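You operate a simulated robot arm through the tools that you are given. There is no shell and no other tool. Be economical: measure what you need, move in short steps, check, and stop when the job is done.

The job below is to be done with a simulated two-armed robot. You get a single attempt, and the scene is never put back.

Task
Wipe up the spill on the top of the steel bench with the cloth and put it back.

The check looks at the end state, three seconds after you hand in, the way a careful person would. Anything else that was tipped, shoved, dropped, spilled or broken makes it a failure. Flat cloth is picked up by pressing the open fingertips on it (5 to 10 N) and closing them slowly along it; thin cloth reads only 2 to 8 mm in the jaws.

Robot
Two 7-joint arms with two-finger parallel grippers on one trunk, on a base that drives. Base frame: it is fixed to the floor where the robot stands at the start and does not move with it; the origin is under the middle of the robot, x ahead of it, y to its left, z up. Units: mm, rad, N and s.
The left shoulder is at the start at [20, 170, 1153], the right one opposite. With the tool pointing down near the work surface each hand reaches from about 200 to 680 mm from the robot's upright axis, wherever it stands, measured 20 degrees to its own side. Payload 3.8 kg a hand.
The TCP of each hand is the grasp point between the finger pads, 30 mm short of the fingertips. In the tool frame z runs along the fingers and y along their closing line. Largest opening 110 mm; finger width 20, thickness 10; the body of the gripper, 48 by 112 mm, starts 55 mm behind the TCP.
Orientation is told as [roll, pitch, yaw] about the base's x, y, z axes, in that order, counted from this pose: with the fingers straight down and closing along the base's y, the tool's x points along the base's -x, its y along +y and its z along -z.

Tools
- The arms move only by the tool step_arm. It takes "left_steps", "right_steps" or both (then of equal length, played together; a hand with none holds still); each is a list of rows, each a list of 7 numbers: the shift along the tool's x, y, z in mm, then the turn, a rotation vector about the tool's x, y, z in rad, then the opening, from 0 (shut) to 1 (fully open). In form: [[x, y, z, wx, wy, wz, hand], ...]. A call has 1 to 20 rows; each row is the pose to reach, as a shift and turn from the pose commanded when the call began, along the tool's axes at that moment. A row lasts 0.2 s, in which the tool goes at most 50 mm and 0.15 rad; a call with a longer step from one row to the next is refused whole, and so is a gripper value outside its range. Where a pose cannot be reached the arm comes as near as it can. A force on the tool above 40 N (or 10 N above the force at the start of the call, whichever is more), or a blocked arm, ends the call early, and 0.2 s more pass. Each finger travels about 72 mm/s and halts on what it meets, pressing with about 23 N; the grip force reading is that of the motor and also rises with nothing between the fingers. The clock runs only during rows and for 0.2 s after the last one: add rows that repeat a pose to give the fingers time. The reply holds the time, the measured pose of the TCP, the force on the tool along the base axes, the opening and the grip force, in the units named above and with some noise, with the torque about the TCP (base axes, N m) and any sound that the robot's microphone picked up, and new pictures: "views" is both (left out), scene, wrist or none (wrist: the cameras of the hands that moved).
- Cameras (640 x 400 px; columns grow to the right, rows downward): "scene" is now at [106.3, 0.3, 1300.8]; the picture's right is [0.01, -1.00, 0.00], its down [-0.62, -0.01, -0.78] and it looks along [0.78, 0.01, -0.62] (base axes); focal length 214 px, centre (320, 200). "left" rides on the left gripper at [72, -17, -103] in its tool frame; the picture's right is [0.23, 0.97, 0.00], its down [-0.76, 0.18, -0.62] and it looks along [-0.61, 0.14, 0.78] (tool axes); focal length 222 px, centre (320, 200). "right" rides on the right gripper at [73, 17, -103] in its tool frame; the picture's right is [-0.23, 0.97, 0.00], its down [-0.76, -0.18, -0.62] and it looks along [-0.61, -0.14, 0.78] (tool axes); focal length 222 px, centre (320, 200). There is no depth. A picture from a camera that has moved, and an enlarged one, comes with that camera's place and axes in the base frame and with its lens.
- move_column(by): slides the trunk up (or, below 0, down) by that many mm; the arms and the scene camera ride with it, the base frame stays. It gives what a move gives, with no picture.
- drive_base(legs): drives the robot by 1 to 6 legs, each [ahead, turn to the left] in mm and rad, along the robot's own axes; the way and the turn of a leg run together, so that a leg with both is an arc; at most 1500 mm and 3.142 rad a leg. The arms and the cameras ride along, it lands a little off, and it stops where it bumps. It gives what a move gives, and a new picture of the scene camera.
- pan_tilt(pan, tilt): turns the head with the scene camera to pan (to the left, within 1.396 rad either way) and tilt (down, from -0.506 to 1.204), counted from straight ahead of the robot. It gives what a move gives, and a new picture of the scene camera.
- inspect(camera, box): a new picture of the part [left, top, right, bottom] of that camera's present view, enlarged. The clock stands still meanwhile.
- job_done(): hands the job in; it is judged then, once.

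Go step by step. Nothing tells you exact positions but the pictures and the camera data: compare them with the known pose of the tool, close in by small moves and look again before you grip or let go. The budget is 120 turns and 260 pictures, counting those below and the enlarged ones. Unless the task says otherwise, let go and move clear before handing in, and close with one line.

The tools are called after "Request:" as name(argument=value, ...) on one line, values as JSON. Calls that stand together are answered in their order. step_arm: Moves the arms, as the interface text tells. Its arguments: {"type":"object","properties":{"left_steps":{"type":"array","items":{"type":"array","items":{"type":"number"}}},"right_steps":{"type":"array","items":{"type":"array","items":{"type":"number"}}},"views":{"type":"string","enum":["both","scene","wrist","none"]}},"required":[]} The other tools are called the same way: move_column (by) slides the trunk up or down; drive_base (legs) drives the base; pan_tilt (pan, tilt) turns the head that bears the scene camera; inspect (camera, box) takes an enlarged picture of a part of a camera's view; job_done () hands the job in.

At the start:

```text
t: 0.0
left_ee_pos: [439.3, 385.3, 1098.6]
left_tcp_rot: [0.0, 0.0, 0.001]
left_contact_force: [-0.4, 0.1, -0.3]
left_wrist_torque: [-0.02, -0.02, 0.02]
left_opening: 109.8
left_finger_force: 0.0
right_ee_pos: [475.7, -294.7, 1072.1]
right_tcp_rot: [0.002, 0.005, 1.959]
right_contact_force: [-0.5, -0.6, -0.3]
right_wrist_torque: [-0.01, -0.01, 0.0]
right_opening: 109.8
right_finger_force: 0.0
trunk travel left (down, up): [-250.0, 320.0]
robot x, y, heading: [-0.0, -4.0, 0.003]
head pan, tilt: [0.01, 0.672]
```

scene: 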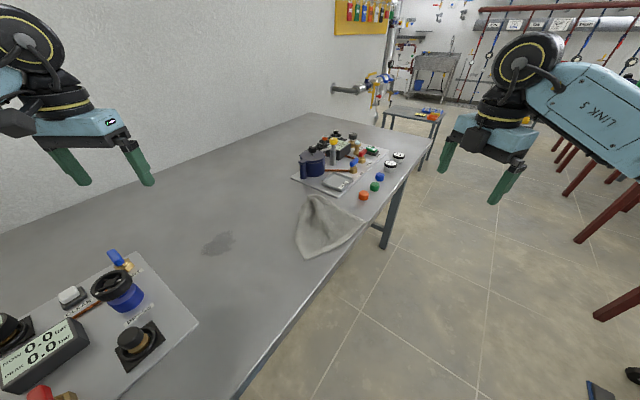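
right: 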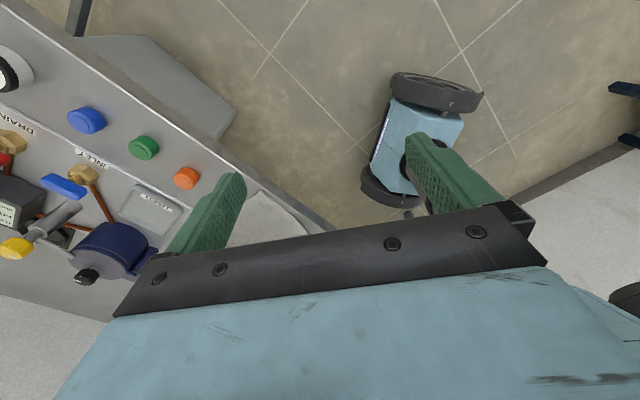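
left: 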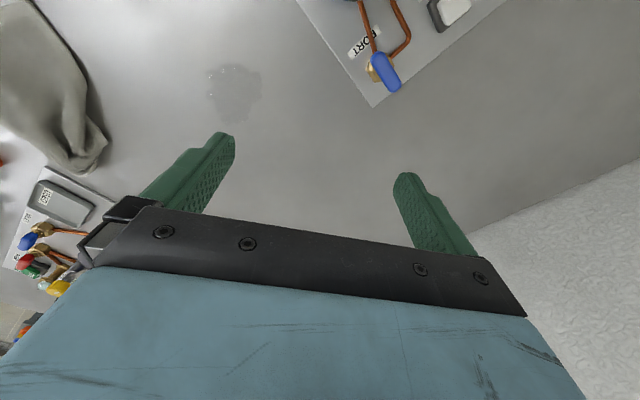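

I see a grey cloth near the bench edge at about [520, -10] and the spill at about [468, 270]. The bench top is at roughly z=868. I'll take enlarged pictures of both.

Request:
inspect(camera="scene", box=[260, 170, 420, 270])

Request:
inspect(camera="scene", box=[140, 190, 300, 290])

Request:
inspect(camera="left", box=[0, 0, 320, 200])

```text
4.00 times, centred on (340, 220) of scene
camera zoom: at [106.3, 0.3, 1300.8], right [0.01, -1.0, 0.0], down [-0.62, -0.01, -0.78], along [0.78, 0.01, -0.62], focal length 858 px, centre (240, 120)
```

zoom: 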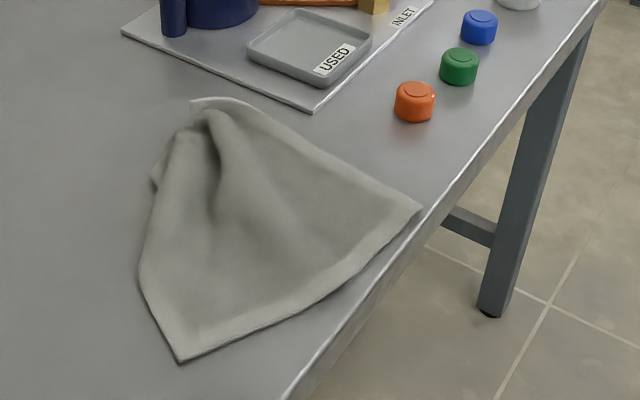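

```text
4.00 times, centred on (220, 240) of scene
camera zoom: at [106.3, 0.3, 1300.8], right [0.01, -1.0, 0.0], down [-0.62, -0.01, -0.78], along [0.78, 0.01, -0.62], focal length 858 px, centre (720, 40)
```

zoom: 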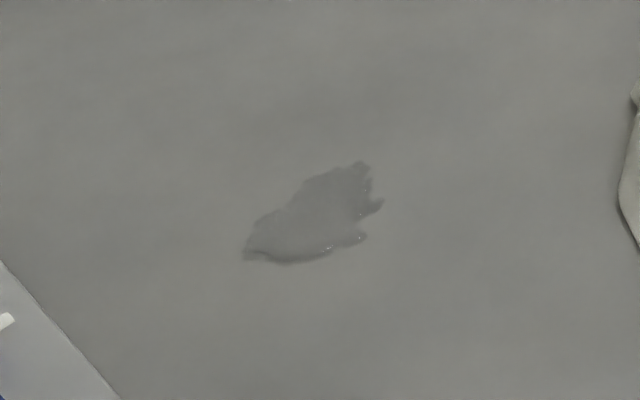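

```text
2.00 times, centred on (160, 100) of left
camera zoom: at [366.3, 366.3, 1200.6], right [-0.23, 0.97, 0.0], down [0.76, 0.18, 0.62], along [0.61, 0.14, -0.78], focal length 444 px, centre (640, 400)
```

zoom: 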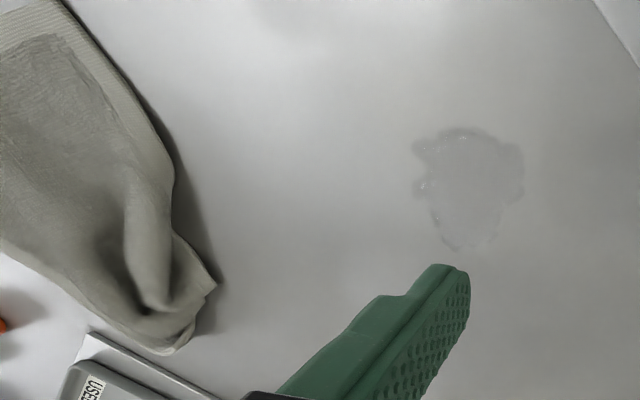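

The cloth lies flat with a raised fold toward the far end, with its tip at about [645, 40, 890]. I'll bring the left hand above it for a closer look.

Request:
step_arm(left_steps=[[-12, -36, 0, 0, 0, 0, 1], [-24, -72, 0, 0, 0, 0, 1], [-36, -108, 0, 0, 0, 0, 1], [-48, -144, 0, 0, 0, 0, 1], [-60, -180, 0, 0, 0, 0, 1], [-72, -216, 0, 0, 0, 0, 1], [-84, -252, 0, 0, 0, 0, 1], [-92, -290, 0, 0, 0, 0, 1], [-100, -325, 0, 0, 0, 0, 1], [-100, -325, 0, 0, 0, 0, 1]])

```text
t: 2.2
left_ee_pos: [542.5, 61.3, 1095.3]
left_tcp_rot: [0.0, -0.002, 0.002]
left_contact_force: [0.8, -0.4, 0.5]
left_wrist_torque: [-0.02, -0.01, 0.03]
left_opening: 109.9
left_finger_force: 0.0
right_ee_pos: [476.6, -293.3, 1072.7]
right_tcp_rot: [0.001, 0.006, 1.958]
right_contact_force: [0.0, -0.1, -0.1]
right_wrist_torque: [0.0, 0.0, 0.02]
right_opening: 109.8
right_finger_force: 0.0
trunk travel left (down, up): [-250.0, 320.0]
robot x, y, heading: [1.5, -2.7, -0.0]
head pan, tilt: [0.01, 0.672]
camera scene: at [106.3, 0.9, 1300.8], right [0.01, -1.0, 0.0], down [-0.62, -0.01, -0.78], along [0.78, 0.01, -0.62], focal length 214 px, centre (320, 200)
camera left: at [468.7, 41.0, 1197.7], right [-0.23, 0.97, 0.0], down [0.76, 0.18, 0.62], along [0.61, 0.14, -0.78], focal length 222 px, centre (320, 200)
```

scene: 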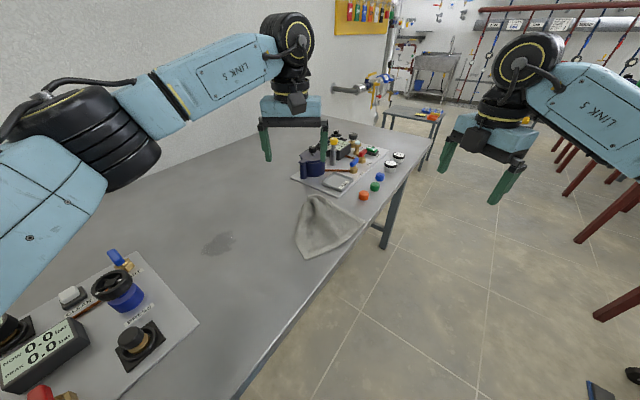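
left: 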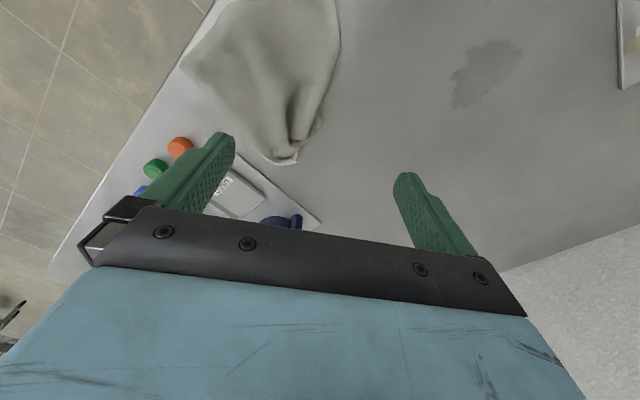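

Request:
inspect(camera="left", box=[160, 0, 400, 180])

```text
2.22 times, centred on (280, 90) of left
camera zoom: at [468.7, 41.0, 1197.7], right [-0.23, 0.97, 0.0], down [0.76, 0.18, 0.62], along [0.61, 0.14, -0.78], focal length 494 px, centre (409, 444)
```

zoom: 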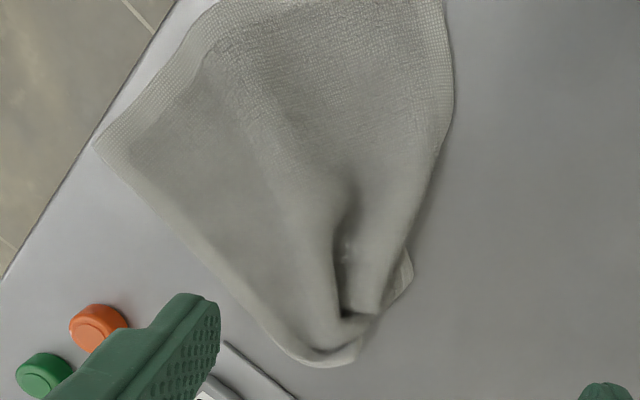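

The fold's two ridges run mostly along base x around [583, 28], with a valley between them. I'll go down close above it, turned slightly and opened to about 75 mm.

Request:
step_arm(left_steps=[[-20, -16, 10, 0, 0, -0.1, 0.8], [-41, -33, 30, 0, 0, -0.23, 0.7], [-41, -33, 70, 0, 0, -0.23, 0.7], [-41, -33, 110, 0, 0, -0.23, 0.7], [-41, -33, 140, 0, 0, -0.23, 0.7], [-41, -33, 150, 0, 0, -0.23, 0.7]])

Request:
inspect(camera="scene", box=[240, 130, 400, 270])

```text
t: 3.6
left_ee_pos: [576.7, 26.3, 946.6]
left_tcp_rot: [-0.001, 0.0, 0.229]
left_contact_force: [-0.6, 0.5, -0.9]
left_wrist_torque: [0.01, 0.02, 0.01]
left_opening: 77.2
left_finger_force: 0.1
right_ee_pos: [475.5, -294.2, 1072.5]
right_tcp_rot: [0.001, 0.003, 1.96]
right_contact_force: [0.7, -0.1, -0.6]
right_wrist_torque: [0.02, -0.01, -0.01]
right_opening: 110.2
right_finger_force: 0.0
trunk travel left (down, up): [-250.0, 320.0]
robot x, y, heading: [0.1, -0.9, 0.002]
head pan, tilt: [0.01, 0.672]
camera scene: at [106.3, 0.2, 1300.8], right [0.01, -1.0, 0.0], down [-0.62, -0.01, -0.78], along [0.78, 0.01, -0.62], focal length 214 px, centre (320, 200)
camera left: at [510.4, -9.1, 1048.7], right [-0.44, 0.9, 0.0], down [0.7, 0.35, 0.62], along [0.56, 0.28, -0.78], focal length 222 px, centre (320, 200)
```

scene: 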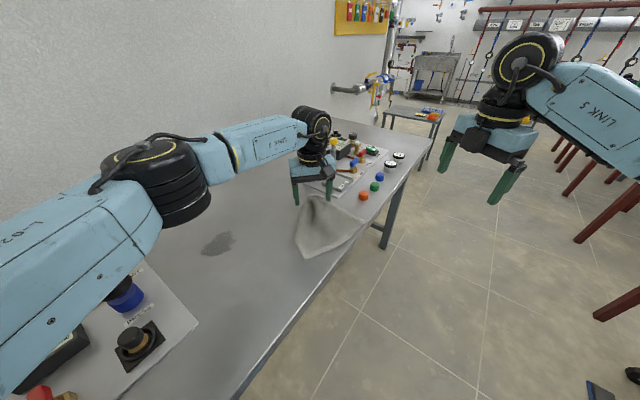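
left: 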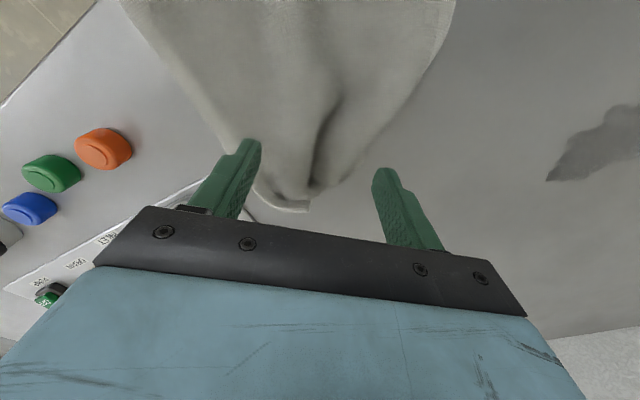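

```text
2.86 times, centred on (320, 200) of scene
camera zoom: at [106.3, 0.2, 1300.8], right [0.01, -1.0, 0.0], down [-0.62, -0.01, -0.78], along [0.78, 0.01, -0.62], focal length 613 px, centre (320, 200)
```

zoom: 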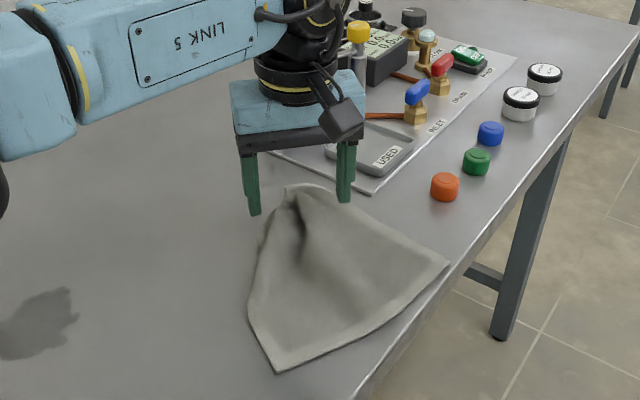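

The target point under the hand falls on the valley between the ridges. I'll lower in small steps until the tips touch.

Request:
step_arm(left_steps=[[0, 0, 20, 0, 0, 0, 0.7], [0, 0, 35, 0, 0, 0, 0.7], [0, 0, 40, 0, 0, 0, 0.7], [0, 0, 44, 0, 0, 0, 0.7], [0, 0, 44, 0, 0, 0, 0.7]], views="wrist")

```text
t: 4.8
left_ee_pos: [579.1, 26.8, 905.1]
left_tcp_rot: [-0.001, 0.001, 0.231]
left_contact_force: [-1.0, -0.3, -0.5]
left_wrist_torque: [0.02, -0.03, -0.02]
left_opening: 76.9
left_finger_force: 0.0
right_ee_pos: [476.8, -294.1, 1072.9]
right_tcp_rot: [0.0, 0.005, 1.956]
right_contact_force: [0.2, 0.3, -0.3]
right_wrist_torque: [0.0, -0.01, 0.02]
right_opening: 109.9
right_finger_force: 0.1
trunk travel left (down, up): [-250.0, 320.0]
robot x, y, heading: [0.8, -1.3, -0.005]
head pan, tilt: [0.01, 0.672]
camera left: at [512.5, -8.3, 1006.1], right [-0.44, 0.9, 0.0], down [0.7, 0.35, 0.62], along [0.56, 0.28, -0.78], focal length 222 px, centre (320, 200)
```

left: 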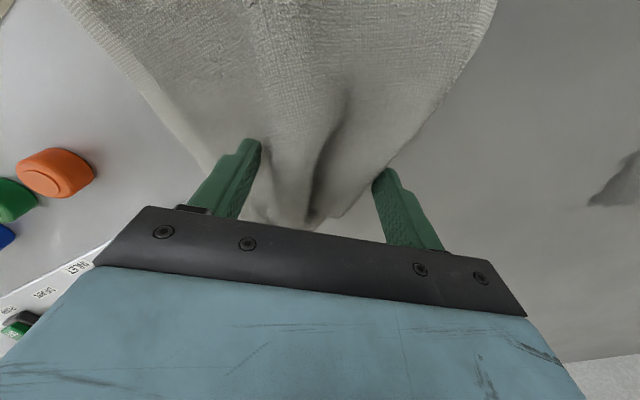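

Request:
step_arm(left_steps=[[0, 0, 3, 0, 0, 0, 0.7], [0, 0, 5, 0, 0, 0, 0.7], [0, 0, 7, 0, 0, 0, 0.7], [0, 0, 7, 0, 0, 0, 0.7]], views="none")

```text
t: 5.8
left_ee_pos: [580.0, 26.9, 897.1]
left_tcp_rot: [0.001, -0.001, 0.233]
left_contact_force: [0.7, -0.9, -0.5]
left_wrist_torque: [0.01, 0.01, -0.04]
left_opening: 77.1
left_finger_force: 0.0
right_ee_pos: [476.3, -293.1, 1073.1]
right_tcp_rot: [0.002, 0.005, 1.959]
right_contact_force: [-0.3, 0.8, -0.6]
right_wrist_torque: [-0.01, -0.02, 0.0]
right_opening: 110.1
right_finger_force: 0.1
trunk travel left (down, up): [-250.0, 320.0]
robot x, y, heading: [4.5, 1.4, 0.0]
head pan, tilt: [0.01, 0.672]
```

Request:
step_arm(left_steps=[[0, 0, 2, 0, 0, 0, 0.7], [0, 0, 4, 0, 0, 0, 0.7], [0, 0, 6, 0, 0, 0, 0.7], [0, 0, 6, 0, 0, 0, 0.7]], views="none")

```text
t: 6.8
left_ee_pos: [580.1, 26.7, 891.6]
left_tcp_rot: [-0.001, -0.002, 0.23]
left_contact_force: [1.3, -2.1, 11.7]
left_wrist_torque: [-0.26, -0.12, -0.02]
left_opening: 77.1
left_finger_force: 0.2
right_ee_pos: [475.1, -294.5, 1073.9]
right_tcp_rot: [0.001, 0.005, 1.958]
right_contact_force: [0.8, 1.6, -0.2]
right_wrist_torque: [0.0, -0.05, -0.01]
right_opening: 110.1
right_finger_force: 0.1
trunk travel left (down, up): [-250.0, 320.0]
robot x, y, heading: [0.4, -0.6, -0.0]
head pan, tilt: [0.01, 0.672]
```

The tips are on the top with 11.7 N. I'll ease off slightly and close slowly around the fold.

Request:
step_arm(left_steps=[[0, 0, -1, 0, 0, 0, 0.7], [0, 0, -1, 0, 0, 0, 0.64], [0, 0, -1, 0, 0, 0, 0.58], [0, 0, -1, 0, 0, 0, 0.52], [0, 0, -1, 0, 0, 0, 0.46], [0, 0, -1, 0, 0, 0, 0.4], [0, 0, -1, 0, 0, 0, 0.34], [0, 0, -1, 0, 0, 0, 0.28], [0, 0, -1, 0, 0, 0, 0.22], [0, 0, -1, 0, 0, 0, 0.16], [0, 0, -1, 0, 0, 0, 0.1], [0, 0, -1, 0, 0, 0, 0.04], [0, 0, -1, 0, 0, 0, 0], [0, 0, -1, 0, 0, 0, 0], [0, 0, -1, 0, 0, 0, 0]])

```text
t: 10.0
left_ee_pos: [579.5, 27.0, 893.2]
left_tcp_rot: [0.0, -0.002, 0.233]
left_contact_force: [0.5, -1.2, 11.0]
left_wrist_torque: [-0.07, 0.0, 0.01]
left_opening: 11.0
left_finger_force: 23.2
right_ee_pos: [475.9, -293.7, 1074.0]
right_tcp_rot: [-0.001, 0.005, 1.957]
right_contact_force: [0.0, -0.4, -0.2]
right_wrist_torque: [0.03, 0.04, 0.01]
right_opening: 109.9
right_finger_force: 0.1
trunk travel left (down, up): [-250.0, 320.0]
robot x, y, heading: [1.8, -2.0, -0.002]
head pan, tilt: [0.01, 0.672]
camera scene: at [105.4, 0.1, 1300.9], right [0.01, -1.0, 0.0], down [-0.62, -0.01, -0.78], along [0.78, 0.01, -0.62], focal length 214 px, centre (320, 200)
camera left: at [512.6, -7.5, 995.1], right [-0.44, 0.9, 0.0], down [0.7, 0.35, 0.62], along [0.56, 0.28, -0.78], focal length 222 px, centre (320, 200)
```

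scene: 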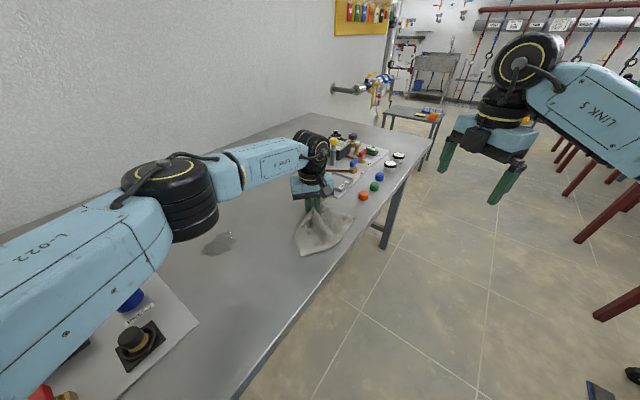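
left: 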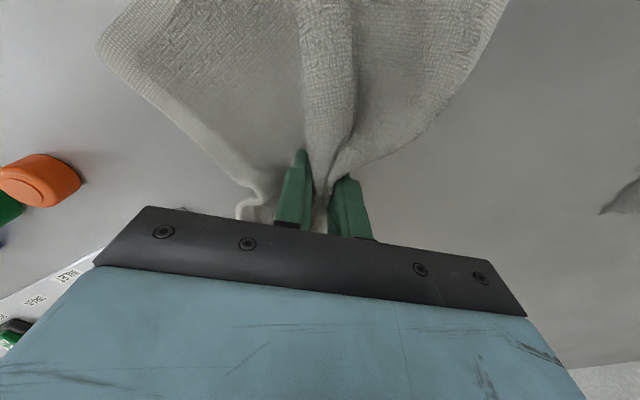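

The fold is gripped (11 mm, 23 N). I'll lift about 120 mm and look before carrying it to the spill.

Request:
step_arm(left_steps=[[0, 0, -20, 0, 0, 0, 0], [0, 0, -40, 0, 0, 0, 0], [0, 0, -60, 0, 0, 0, 0], [0, 0, -85, 0, 0, 0, 0], [0, 0, -110, 0, 0, 0, 0], [0, 0, -135, 0, 0, 0, 0], [0, 0, -150, 0, 0, 0, 0], [0, 0, -150, 0, 0, 0, 0]])

```text
t: 11.8
left_ee_pos: [581.8, 27.3, 1041.8]
left_tcp_rot: [0.0, 0.001, 0.234]
left_contact_force: [-0.5, 0.1, -0.4]
left_wrist_torque: [0.03, 0.03, -0.02]
left_opening: 11.0
left_finger_force: 23.6
right_ee_pos: [476.3, -293.1, 1073.7]
right_tcp_rot: [0.001, 0.006, 1.959]
right_contact_force: [0.2, 0.7, -0.5]
right_wrist_torque: [0.01, 0.0, -0.01]
right_opening: 110.0
right_finger_force: 0.1
trunk travel left (down, up): [-250.0, 320.0]
robot x, y, heading: [2.4, -1.2, 0.002]
head pan, tilt: [0.01, 0.672]
camera scene: at [106.4, 0.3, 1300.8], right [0.01, -1.0, 0.0], down [-0.62, -0.01, -0.78], along [0.78, 0.01, -0.62], focal length 214 px, centre (320, 200)
camera left: at [513.9, -8.0, 1145.0], right [-0.44, 0.9, 0.0], down [0.7, 0.35, 0.62], along [0.56, 0.28, -0.78], focal length 222 px, centre (320, 200)
```

scene: 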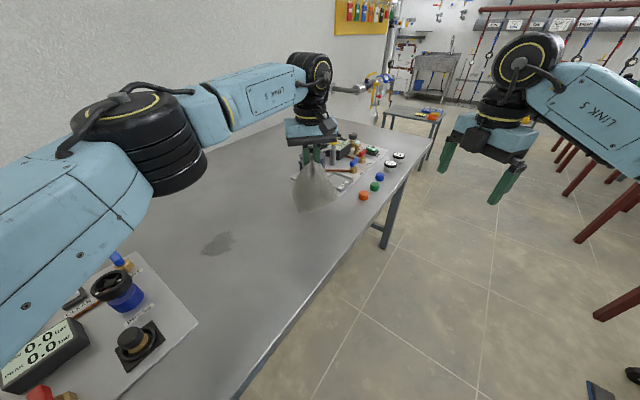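
left: 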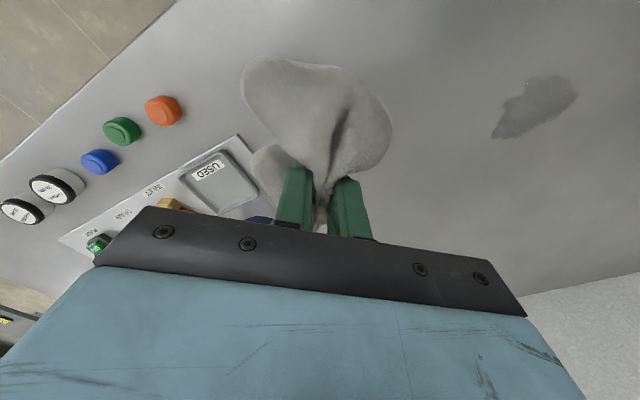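

The cloth hangs cleanly from the fingers. Next I'll carry it over the spill at about [470, 267].

Request:
step_arm(left_steps=[[6, 37, 0, 0, 0, 0, 0], [12, 74, 0, 0, 0, 0, 0], [18, 111, 0, 0, 0, 0, 0], [24, 148, 0, 0, 0, 0, 0], [30, 185, 0, 0, 0, 0, 0], [35, 222, 0, 0, 0, 0, 0], [39, 257, 0, 0, 0, 0, 0], [39, 257, 40, 0, 0, 0, 0], [39, 257, 70, 0, 0, 0, 0], [39, 257, 70, 0, 0, 0, 0]])

```text
t: 14.0
left_ee_pos: [485.2, 272.9, 973.4]
left_tcp_rot: [0.0, 0.0, 0.232]
left_contact_force: [-0.1, -0.8, -0.2]
left_wrist_torque: [0.07, -0.01, 0.02]
left_opening: 10.9
left_finger_force: 23.9
right_ee_pos: [477.1, -292.5, 1072.7]
right_tcp_rot: [0.001, 0.004, 1.958]
right_contact_force: [-0.3, 0.0, -0.5]
right_wrist_torque: [0.02, -0.01, 0.03]
right_opening: 109.6
right_finger_force: 0.0
trunk travel left (down, up): [-250.0, 320.0]
robot x, y, heading: [-1.4, 1.3, -0.003]
head pan, tilt: [0.01, 0.672]
camera scene: at [106.4, 0.2, 1300.8], right [0.01, -1.0, 0.0], down [-0.62, -0.01, -0.78], along [0.78, 0.01, -0.62], focal length 214 px, centre (320, 200)
camera left: at [417.4, 237.6, 1075.9], right [-0.44, 0.9, 0.0], down [0.7, 0.35, 0.62], along [0.56, 0.28, -0.78], focal length 222 px, centre (320, 200)
```

scene: 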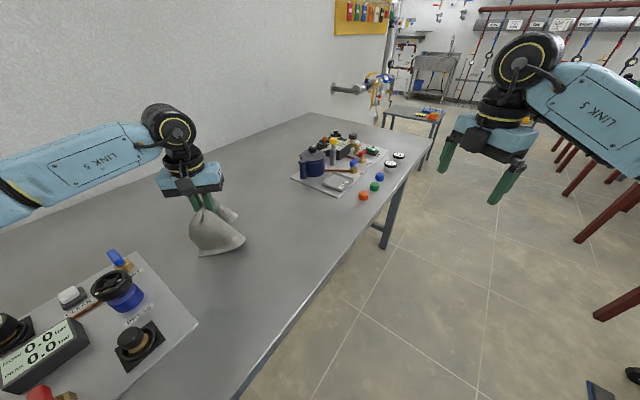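
left: 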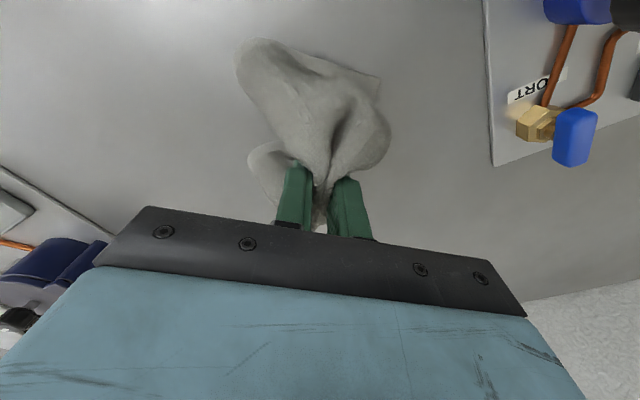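

The cloth is over the spill with the loose part on the robot's side. I'll lower it until it presses.

Request:
step_arm(left_steps=[[0, 0, 20, 0, 0, 0, 0], [0, 0, 40, 0, 0, 0, 0], [0, 0, 60, 0, 0, 0, 0], [0, 0, 68, 0, 0, 0, 0], [0, 0, 73, 0, 0, 0, 0], [0, 0, 77, 0, 0, 0, 0], [0, 0, 77, 0, 0, 0, 0]])

```text
t: 15.6
left_ee_pos: [486.0, 269.4, 898.4]
left_tcp_rot: [0.0, -0.007, 0.231]
left_contact_force: [-1.8, 3.9, 30.1]
left_wrist_torque: [0.14, 0.26, 0.0]
left_opening: 11.0
left_finger_force: 23.2
right_ee_pos: [475.6, -293.8, 1073.2]
right_tcp_rot: [0.001, 0.005, 1.958]
right_contact_force: [1.0, 0.3, -0.4]
right_wrist_torque: [-0.01, 0.0, -0.03]
right_opening: 110.0
right_finger_force: 0.0
trunk travel left (down, up): [-250.0, 320.0]
robot x, y, heading: [0.4, 0.7, 0.001]
head pan, tilt: [0.01, 0.672]
camera scene: at [104.0, -0.3, 1301.3], right [0.01, -1.0, 0.0], down [-0.62, -0.01, -0.78], along [0.78, 0.01, -0.62], focal length 214 px, centre (320, 200)
camera left: at [416.7, 234.3, 1000.1], right [-0.45, 0.9, 0.0], down [0.7, 0.35, 0.63], along [0.56, 0.28, -0.78], focal length 222 px, centre (320, 200)
```

scene: 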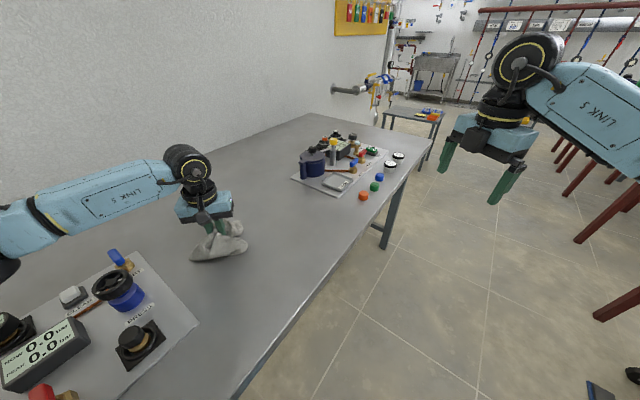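
left: 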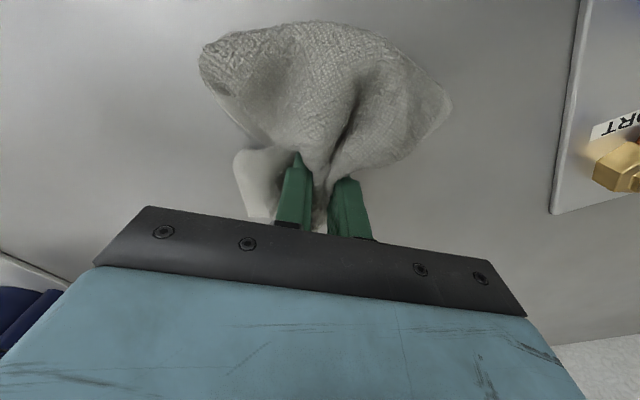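

The press is 30 N, so I'll ease off and then wipe in overlapping back-and-forth strokes over the spill area.

Request:
step_arm(left_steps=[[0, 0, -3, 0, 0, 0, 0], [0, 20, -3, 0, 0, 0, 0], [0, 40, -3, 0, 0, 0, 0], [0, 55, -3, 0, 0, 0, 0], [0, 35, -3, 0, 0, 0, 0], [0, 15, -3, 0, 0, 0, 0], [0, -5, -3, 0, 0, 0, 0], [0, -25, -3, 0, 0, 0, 0], [0, -45, -3, 0, 0, 0, 0], [0, -55, -3, 0, 0, 0, 0], [20, -55, -3, 0, 0, 0, 0], [20, -35, -3, 0, 0, 0, 0], [20, -15, -3, 0, 0, 0, 0], [20, 5, -3, 0, 0, 0, 0], [20, 25, -3, 0, 0, 0, 0], [20, 45, -3, 0, 0, 0, 0], [20, 55, -3, 0, 0, 0, 0]])

```text
t: 19.2
left_ee_pos: [450.2, 315.2, 898.6]
left_tcp_rot: [0.0, -0.002, 0.23]
left_contact_force: [1.6, -8.1, 24.7]
left_wrist_torque: [-0.29, 0.1, 0.06]
left_opening: 11.0
left_finger_force: 23.2
right_ee_pos: [474.6, -294.9, 1073.5]
right_tcp_rot: [-0.001, 0.002, 1.958]
right_contact_force: [-0.2, -0.5, 0.4]
right_wrist_torque: [0.0, 0.01, -0.03]
right_opening: 110.1
right_finger_force: 0.2
trunk travel left (down, up): [-250.0, 320.0]
robot x, y, heading: [1.3, 1.4, 0.005]
head pan, tilt: [0.01, 0.672]
camera scene: at [104.9, -1.7, 1301.0], right [0.01, -1.0, 0.0], down [-0.62, -0.01, -0.78], along [0.78, 0.01, -0.62], focal length 214 px, centre (320, 200)
camera left: at [383.8, 280.4, 1000.3], right [-0.44, 0.9, 0.0], down [0.7, 0.35, 0.63], along [0.56, 0.28, -0.78], focal length 222 px, centre (320, 200)
```

scene: 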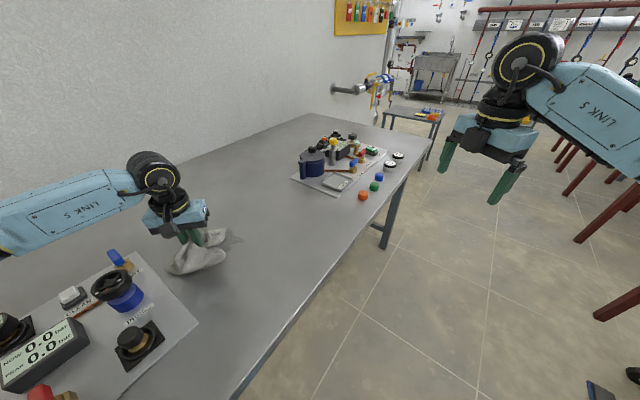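
left: 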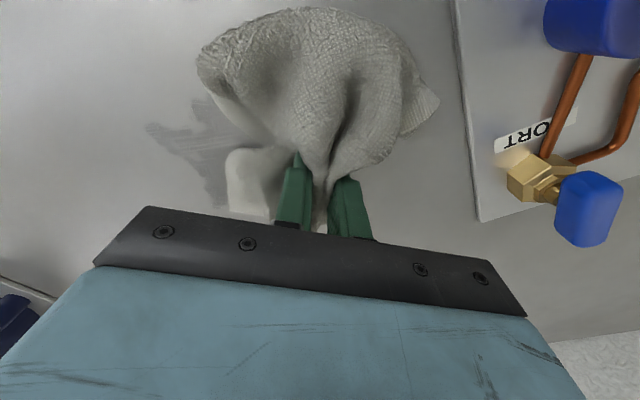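

Part of the spill, around [478, 236], is still there. I'll do more strokes further out and toward base -y.

Request:
step_arm(left_steps=[[-10, -20, 0, 0, 0, 0, 0], [-10, -45, 0, 0, 0, 0, 0], [-10, -70, 0, 0, 0, 0, 0], [-10, -95, 0, 0, 0, 0, 0], [-10, -120, 0, 0, 0, 0, 0], [-30, -120, 0, 0, 0, 0, 0], [-30, -95, 0, 0, 0, 0, 0], [-30, -70, 0, 0, 0, 0, 0], [-30, -45, 0, 0, 0, 0, 0], [-30, -20, 0, 0, 0, 0, 0], [-50, -20, 0, 0, 0, 0, 0], [-50, -45, 0, 0, 0, 0, 0], [-50, -70, 0, 0, 0, 0, 0], [-50, -95, 0, 0, 0, 0, 0], [-50, -120, 0, 0, 0, 0, 0], [-50, -140, 0, 0, 0, 0, 0]])

```text
t: 22.6
left_ee_pos: [532.1, 191.9, 898.9]
left_tcp_rot: [0.0, -0.001, 0.233]
left_contact_force: [-0.7, 4.3, 14.6]
left_wrist_torque: [0.11, 0.14, -0.05]
left_opening: 11.1
left_finger_force: 23.0
right_ee_pos: [474.8, -294.0, 1074.4]
right_tcp_rot: [0.0, 0.004, 1.958]
right_contact_force: [-0.5, 0.2, 0.7]
right_wrist_torque: [-0.03, 0.02, 0.01]
right_opening: 110.1
right_finger_force: 0.2
trunk travel left (down, up): [-250.0, 320.0]
robot x, y, heading: [1.0, 0.9, -0.007]
head pan, tilt: [0.01, 0.672]
camera scene: at [105.0, 0.0, 1301.0], right [0.01, -1.0, 0.0], down [-0.62, -0.01, -0.78], along [0.78, 0.01, -0.62], focal length 214 px, centre (320, 200)
camera left: at [465.0, 156.4, 1001.1], right [-0.45, 0.9, 0.0], down [0.7, 0.35, 0.62], along [0.56, 0.28, -0.78], focal length 222 px, centre (320, 200)
```

scene: 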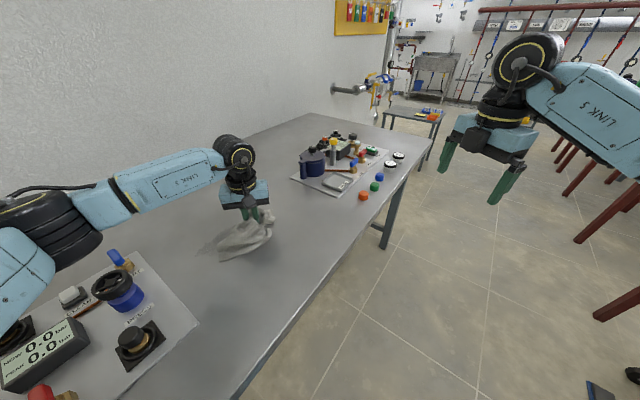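
left: 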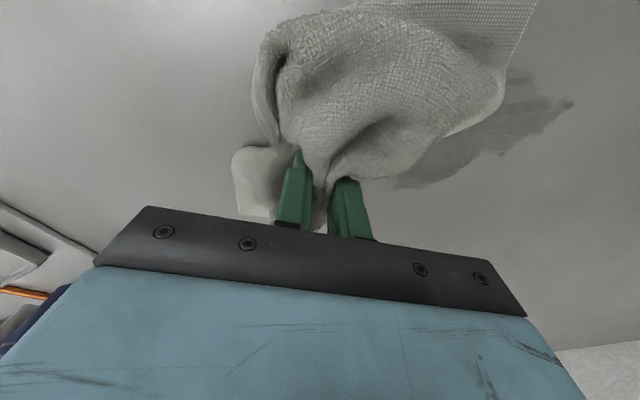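

I'll lift and shift sideways so the whole spill area can be seen.

Request:
step_arm(left_steps=[[0, 0, -30, 0, 0, 0, 0], [0, 0, -60, 0, 0, 0, 0], [0, -30, -90, 0, 0, 0, 0], [0, -60, -120, 0, 0, 0, 0], [0, -60, -120, 0, 0, 0, 0]])

Request:
inspect(camera="scene", box=[140, 190, 300, 290])

```text
t: 23.8
left_ee_pos: [545.7, 130.2, 1018.5]
left_tcp_rot: [-0.001, 0.0, 0.233]
left_contact_force: [0.3, -0.3, -0.9]
left_wrist_torque: [0.01, 0.0, 0.0]
left_opening: 10.8
left_finger_force: 22.9
right_ee_pos: [478.2, -292.2, 1073.8]
right_tcp_rot: [0.003, 0.004, 1.958]
right_contact_force: [0.0, -0.1, -0.6]
right_wrist_torque: [0.02, 0.01, 0.0]
right_opening: 110.0
right_finger_force: 0.0
trunk travel left (down, up): [-250.0, 320.0]
robot x, y, heading: [3.7, -1.3, -0.002]
head pan, tilt: [0.01, 0.672]
camera scene: at [106.4, 0.7, 1300.8], right [0.01, -1.0, 0.0], down [-0.62, -0.01, -0.78], along [0.78, 0.01, -0.62], focal length 214 px, centre (320, 200)
camera left: at [480.2, 95.9, 1120.7], right [-0.45, 0.9, 0.0], down [0.7, 0.35, 0.62], along [0.56, 0.28, -0.78], focal length 222 px, centre (320, 200)
```

scene: 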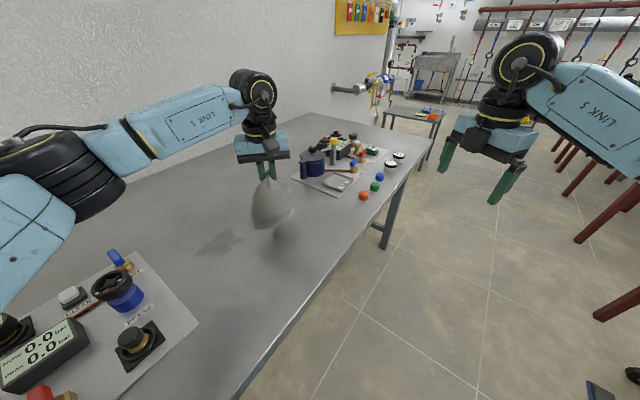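
left: 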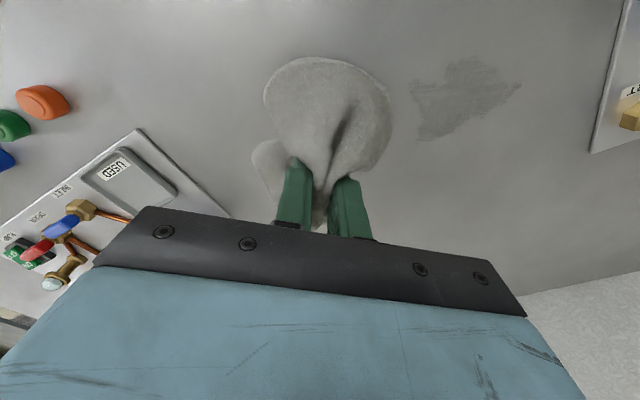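

```text
4.00 times, centred on (220, 240) of scene
camera zoom: at [106.4, 0.7, 1300.8], right [0.01, -1.0, 0.0], down [-0.62, -0.01, -0.78], along [0.78, 0.01, -0.62], focal length 858 px, centre (720, 40)
```

zoom: 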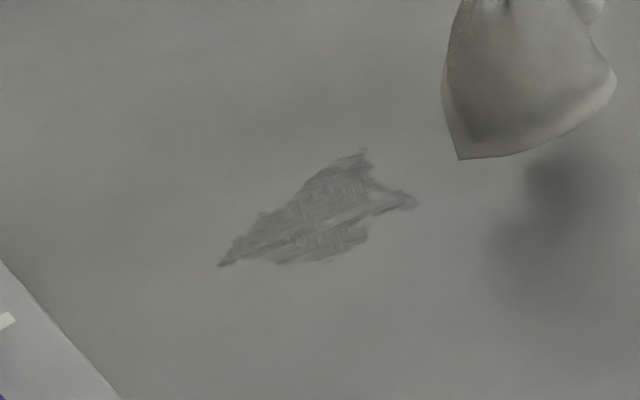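

The spill is thinner and streaky, so the cloth is absorbing. It now spans about x 430–527, y 207–312, and I'll do a systematic zigzag over that area.

Request:
step_arm(left_steps=[[-6, 40, 30, 0, 0, 0, 0], [-6, 75, 60, 0, 0, 0, 0], [-6, 75, 95, 0, 0, 0, 0], [-6, 75, 112, 0, 0, 0, 0], [-6, 75, 120, 0, 0, 0, 0], [-6, 100, 120, 0, 0, 0, 0], [-6, 125, 120, 0, 0, 0, 0], [-6, 150, 120, 0, 0, 0, 0], [-6, 175, 120, 0, 0, 0, 0], [6, 175, 120, 0, 0, 0, 0], [6, 150, 120, 0, 0, 0, 0], [6, 125, 120, 0, 0, 0, 0], [6, 100, 120, 0, 0, 0, 0], [6, 75, 120, 0, 0, 0, 0], [18, 75, 120, 0, 0, 0, 0], [18, 100, 120, 0, 0, 0, 0], [18, 125, 120, 0, 0, 0, 0], [18, 150, 120, 0, 0, 0, 0], [18, 175, 120, 0, 0, 0, 0]], views="wrist")

```text
refused: row 1 steps farther than a row can; nothing moved
```

Request:
step_arm(left_steps=[[-6, 35, 25, 0, 0, 0, 0], [-6, 75, 50, 0, 0, 0, 0], [-6, 75, 90, 0, 0, 0, 0], [-6, 75, 112, 0, 0, 0, 0], [-6, 75, 120, 0, 0, 0, 0], [-6, 100, 120, 0, 0, 0, 0], [-6, 125, 120, 0, 0, 0, 0], [-6, 150, 120, 0, 0, 0, 0], [-6, 175, 120, 0, 0, 0, 0], [6, 175, 120, 0, 0, 0, 0], [6, 150, 120, 0, 0, 0, 0], [6, 125, 120, 0, 0, 0, 0], [6, 100, 120, 0, 0, 0, 0], [6, 75, 120, 0, 0, 0, 0], [18, 75, 120, 0, 0, 0, 0], [18, 100, 120, 0, 0, 0, 0], [18, 125, 120, 0, 0, 0, 0], [18, 150, 120, 0, 0, 0, 0], [18, 175, 120, 0, 0, 0, 0]], views="wrist")

```text
t: 27.8
left_ee_pos: [485.6, 299.1, 900.4]
left_tcp_rot: [-0.001, -0.004, 0.232]
left_contact_force: [1.8, -3.3, 21.7]
left_wrist_torque: [-0.16, 0.07, 0.01]
left_opening: 11.0
left_finger_force: 23.1
right_ee_pos: [475.6, -294.8, 1072.7]
right_tcp_rot: [0.0, 0.005, 1.958]
right_contact_force: [-0.6, -0.6, -0.8]
right_wrist_torque: [-0.02, 0.04, -0.02]
right_opening: 110.1
right_finger_force: 0.1
trunk travel left (down, up): [-250.0, 320.0]
robot x, y, heading: [-0.3, 0.9, -0.003]
head pan, tilt: [0.01, 0.672]
camera left: at [419.5, 263.8, 1002.1], right [-0.44, 0.9, 0.0], down [0.7, 0.35, 0.63], along [0.56, 0.28, -0.78], focal length 222 px, centre (320, 200)
```

left: 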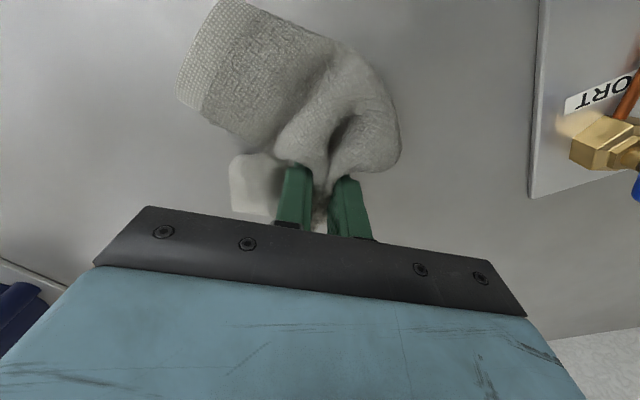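

Visible progress. I'll continue the zigzag toward the robot.

Request:
step_arm(left_steps=[[12, 0, 1, 0, 0, 0, 0], [12, -25, 1, 0, 0, 0, 0], [12, -50, 1, 0, 0, 0, 0], [12, -75, 1, 0, 0, 0, 0], [12, -100, 1, 0, 0, 0, 0], [24, -100, 1, 0, 0, 0, 0], [24, -75, 1, 0, 0, 0, 0], [24, -50, 1, 0, 0, 0, 0], [24, -25, 1, 0, 0, 0, 0], [24, 10, 1, 0, 0, 0, 0], [36, 10, 1, 0, 0, 0, 0], [36, -25, 1, 0, 0, 0, 0], [36, -50, 1, 0, 0, 0, 0], [36, -75, 1, 0, 0, 0, 0], [36, -100, 1, 0, 0, 0, 0], [48, -100, 1, 0, 0, 0, 0], [48, -75, 1, 0, 0, 0, 0], [48, -50, 1, 0, 0, 0, 0], [48, -25, 1, 0, 0, 0, 0], [48, 10, 1, 0, 0, 0, 0]], views="wrist")

Request:
step_arm(left_steps=[[0, 0, -30, 0, 0, 0, 0], [-30, -30, -60, 0, 0, 0, 0], [-50, -70, -70, 0, 0, 0, 0], [-70, -110, -80, 0, 0, 0, 0], [-90, -150, -90, 0, 0, 0, 0], [-110, -190, -100, 0, 0, 0, 0], [-110, -190, -100, 0, 0, 0, 0]])

Request:
inspect(camera="scene", box=[140, 190, 300, 290])

```text
t: 32.0
left_ee_pos: [441.1, 299.9, 900.4]
left_tcp_rot: [0.001, -0.004, 0.232]
left_contact_force: [2.3, -3.9, 24.4]
left_wrist_torque: [-0.1, 0.13, 0.04]
left_opening: 11.0
left_finger_force: 22.9
right_ee_pos: [475.0, -293.9, 1074.0]
right_tcp_rot: [0.002, 0.002, 1.958]
right_contact_force: [0.4, -0.2, 0.3]
right_wrist_torque: [-0.03, 0.01, -0.05]
right_opening: 110.0
right_finger_force: 0.2
trunk travel left (down, up): [-250.0, 320.0]
robot x, y, heading: [-0.0, -0.5, -0.003]
head pan, tilt: [0.01, 0.672]
camera left: at [373.4, 264.2, 1001.6], right [-0.45, 0.9, 0.0], down [0.7, 0.35, 0.63], along [0.56, 0.28, -0.78], focal length 222 px, centre (320, 200)
```

left: 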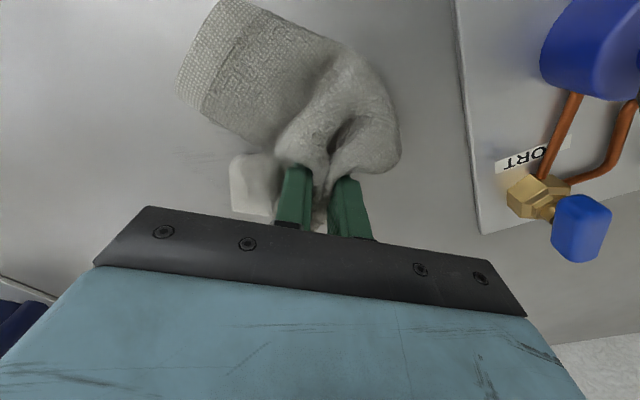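

```text
refused: row 2 steps farther than a row can; nothing moved
```

```text
4.00 times, centred on (220, 240) of scene
camera zoom: at [104.7, -0.7, 1301.0], right [0.01, -1.0, 0.0], down [-0.62, -0.01, -0.78], along [0.78, 0.01, -0.62], focal length 858 px, centre (720, 40)
```

zoom: 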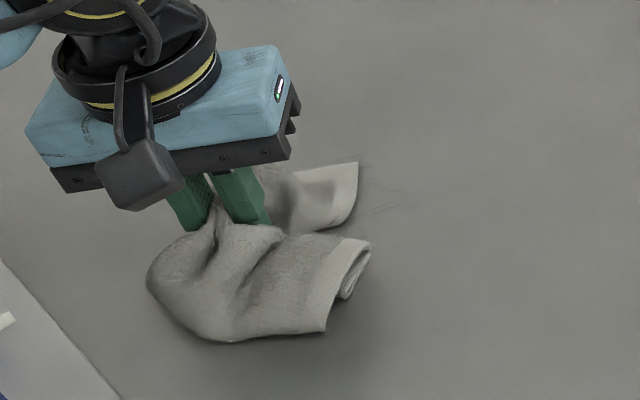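

Almost clean. I'll lift and move aside to see what is left.

Request:
step_arm(left_steps=[[0, 0, -30, 0, 0, 0, 0], [0, 0, -70, 0, 0, 0, 0], [-20, -35, -90, 0, 0, 0, 0], [-40, -70, -110, 0, 0, 0, 0], [-60, -110, -120, 0, 0, 0, 0], [-80, -150, -120, 0, 0, 0, 0], [-100, -180, -120, 0, 0, 0, 0], [-100, -180, -120, 0, 0, 0, 0]])

Request:
inspect(camera="scene", box=[160, 200, 272, 270])

```text
t: 33.8
left_ee_pos: [578.1, 148.6, 1015.9]
left_tcp_rot: [0.0, 0.0, 0.233]
left_contact_force: [-0.6, 0.5, -0.3]
left_wrist_torque: [0.03, 0.03, 0.03]
left_opening: 10.6
left_finger_force: 23.2
right_ee_pos: [476.6, -293.4, 1072.9]
right_tcp_rot: [0.003, 0.005, 1.957]
right_contact_force: [0.3, 0.2, -0.8]
right_wrist_torque: [0.01, -0.02, 0.0]
right_opening: 110.2
right_finger_force: 0.0
trunk travel left (down, up): [-250.0, 320.0]
robot x, y, heading: [0.6, 2.9, -0.002]
head pan, tilt: [0.01, 0.672]
camera scene: at [106.1, 0.9, 1300.8], right [0.01, -1.0, 0.0], down [-0.62, -0.01, -0.78], along [0.78, 0.01, -0.62], focal length 214 px, centre (320, 200)
camera left: at [511.7, 112.8, 1119.1], right [-0.44, 0.9, 0.0], down [0.7, 0.35, 0.62], along [0.56, 0.28, -0.78], focal length 222 px, centre (320, 200)
```

scene: 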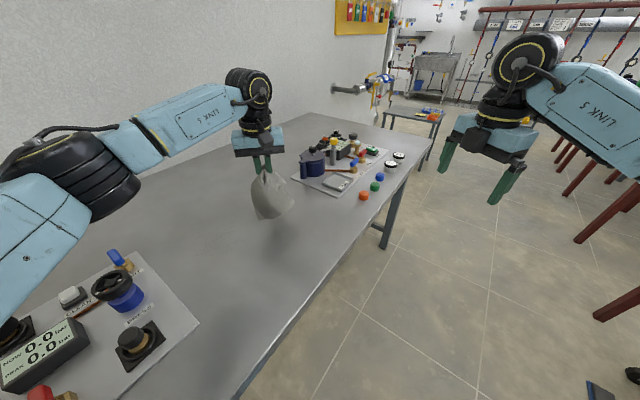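
left: 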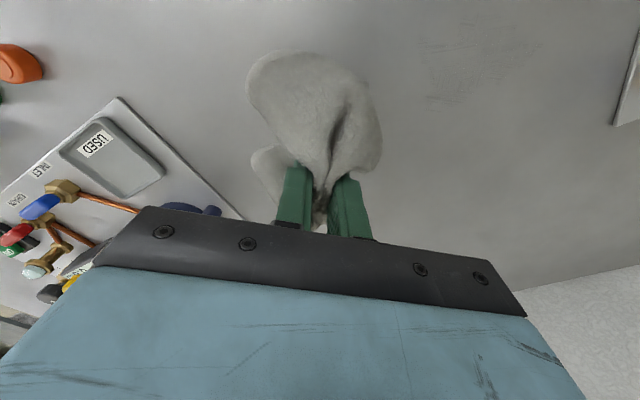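

```text
5.71 times, centred on (216, 235) of scene
camera zoom: at [106.1, 0.9, 1300.8], right [0.01, -1.0, 0.0], down [-0.62, -0.01, -0.78], along [0.78, 0.01, -0.62], focal length 1226 px, centre (914, 0)
```

zoom: 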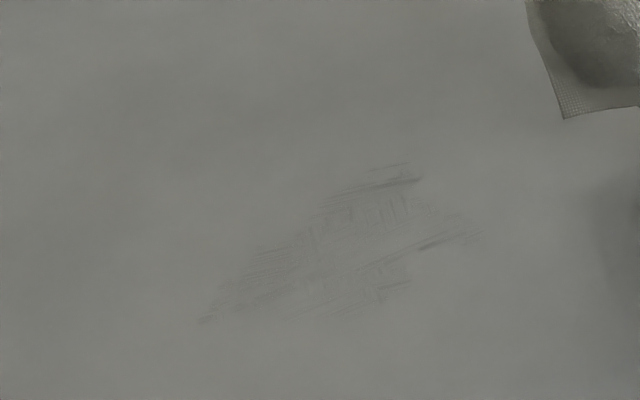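

Only faint streaks remain, so I'll make another overlapping zigzag pass.

Request:
step_arm(left_steps=[[12, 35, 25, 0, 0, 0, 0], [22, 72, 50, 0, 0, 0, 0], [22, 80, 90, 0, 0, 0, 0], [22, 80, 110, 0, 0, 0, 0], [22, 80, 117, 0, 0, 0, 0], [22, 110, 117, 0, 0, 0, 0], [22, 140, 117, 0, 0, 0, 0], [22, 165, 117, 0, 0, 0, 0], [34, 165, 117, 0, 0, 0, 0], [34, 135, 117, 0, 0, 0, 0], [34, 105, 117, 0, 0, 0, 0], [34, 75, 117, 0, 0, 0, 0], [44, 75, 117, 0, 0, 0, 0], [44, 105, 117, 0, 0, 0, 0], [44, 135, 117, 0, 0, 0, 0], [44, 170, 117, 0, 0, 0, 0], [54, 170, 117, 0, 0, 0, 0], [54, 135, 117, 0, 0, 0, 0], [54, 105, 117, 0, 0, 0, 0], [54, 70, 117, 0, 0, 0, 0]], views="none")

Request:
step_arm(left_steps=[[10, 0, 0, 0, 0, 0, 0], [10, 30, 0, 0, 0, 0, 0], [10, 60, 0, 0, 0, 0, 0], [10, 90, 0, 0, 0, 0, 0], [10, 120, 0, 0, 0, 0, 0], [22, 120, 0, 0, 0, 0, 0], [22, 90, 0, 0, 0, 0, 0], [22, 60, 0, 0, 0, 0, 0], [22, 30, 0, 0, 0, 0, 0], [22, 0, 0, 0, 0, 0, 0], [34, 0, 0, 0, 0, 0, 0], [34, 30, 0, 0, 0, 0, 0], [34, 60, 0, 0, 0, 0, 0], [34, 90, 0, 0, 0, 0, 0], [34, 125, 0, 0, 0, 0, 0], [46, 125, 0, 0, 0, 0, 0], [46, 90, 0, 0, 0, 0, 0], [46, 60, 0, 0, 0, 0, 0], [46, 30, 0, 0, 0, 0, 0], [46, 10, 0, 0, 0, 0, 0]], views="none")

Request:
step_arm(left_steps=[[12, 10, 0, 0, 0, 0, 0], [12, 40, 0, 0, 0, 0, 0], [12, 70, 0, 0, 0, 0, 0], [12, 100, 0, 0, 0, 0, 0], [12, 125, 0, 0, 0, 0, 0], [-5, 115, 0, 0, 0, 0, 0], [-5, 85, 0, 0, 0, 0, 0], [-30, 70, 0, 0, 0, 0, 0], [-60, 70, 0, 0, 0, 0, 0], [-80, 70, 0, 0, 0, 0, 0], [-80, 55, 0, 0, 0, 0, 0], [-50, 55, 0, 0, 0, 0, 0], [-20, 55, 0, 0, 0, 0, 0], [5, 55, 0, 0, 0, 0, 0], [5, 38, 0, 0, 0, 0, 0], [-25, 38, 0, 0, 0, 0, 0], [-55, 38, 0, 0, 0, 0, 0], [-80, 38, 0, 0, 0, 0, 0]], views="wrist")

```text
t: 38.0
left_ee_pos: [505.2, 204.0, 898.9]
left_tcp_rot: [-0.002, -0.004, 0.233]
left_contact_force: [-2.5, 7.2, 29.2]
left_wrist_torque: [0.16, 0.27, -0.05]
left_opening: 11.0
left_finger_force: 22.9
right_ee_pos: [474.4, -293.5, 1074.6]
right_tcp_rot: [-0.001, 0.006, 1.957]
right_contact_force: [-0.2, -0.2, 0.3]
right_wrist_torque: [0.02, 0.03, 0.02]
right_opening: 110.1
right_finger_force: 0.1
trunk travel left (down, up): [-250.0, 320.0]
robot x, y, heading: [-1.5, 0.5, 0.002]
head pan, tilt: [0.01, 0.672]
```

```text
t: 42.2
left_ee_pos: [461.1, 201.0, 900.7]
left_tcp_rot: [-0.001, -0.005, 0.232]
left_contact_force: [-1.3, 5.4, 21.2]
left_wrist_torque: [0.11, 0.19, 0.0]
left_opening: 10.9
left_finger_force: 22.6
right_ee_pos: [475.8, -293.5, 1073.3]
right_tcp_rot: [0.0, 0.003, 1.959]
right_contact_force: [-0.4, 1.2, -0.2]
right_wrist_torque: [0.01, 0.02, -0.01]
right_opening: 109.6
right_finger_force: 0.1
trunk travel left (down, up): [-250.0, 320.0]
robot x, y, heading: [0.5, -0.4, -0.0]
head pan, tilt: [0.01, 0.672]
```

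```text
t: 46.0
left_ee_pos: [531.6, 256.3, 899.8]
left_tcp_rot: [-0.001, 0.001, 0.231]
left_contact_force: [-1.4, -2.2, 10.4]
left_wrist_torque: [-0.01, 0.13, -0.01]
left_opening: 10.9
left_finger_force: 22.9
right_ee_pos: [476.3, -294.3, 1072.7]
right_tcp_rot: [0.001, 0.006, 1.959]
right_contact_force: [-0.4, 0.2, 0.1]
right_wrist_torque: [0.0, -0.03, -0.02]
right_opening: 110.2
right_finger_force: 0.0
trunk travel left (down, up): [-250.0, 320.0]
robot x, y, heading: [-4.8, -3.0, -0.005]
head pan, tilt: [0.01, 0.672]
camera left: at [464.8, 221.2, 1002.7], right [-0.44, 0.9, 0.0], down [0.7, 0.35, 0.62], along [0.56, 0.28, -0.78], focal length 222 px, centre (320, 200)
```

left: 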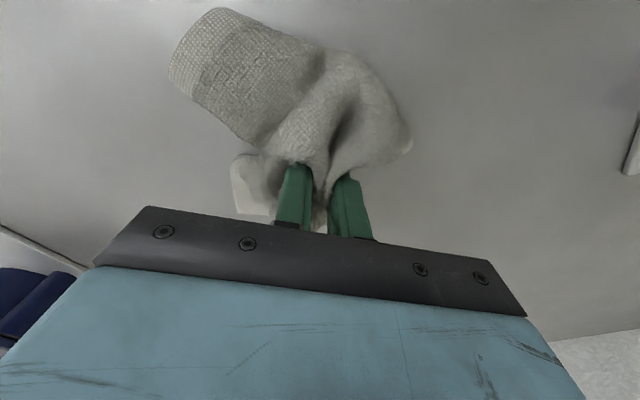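

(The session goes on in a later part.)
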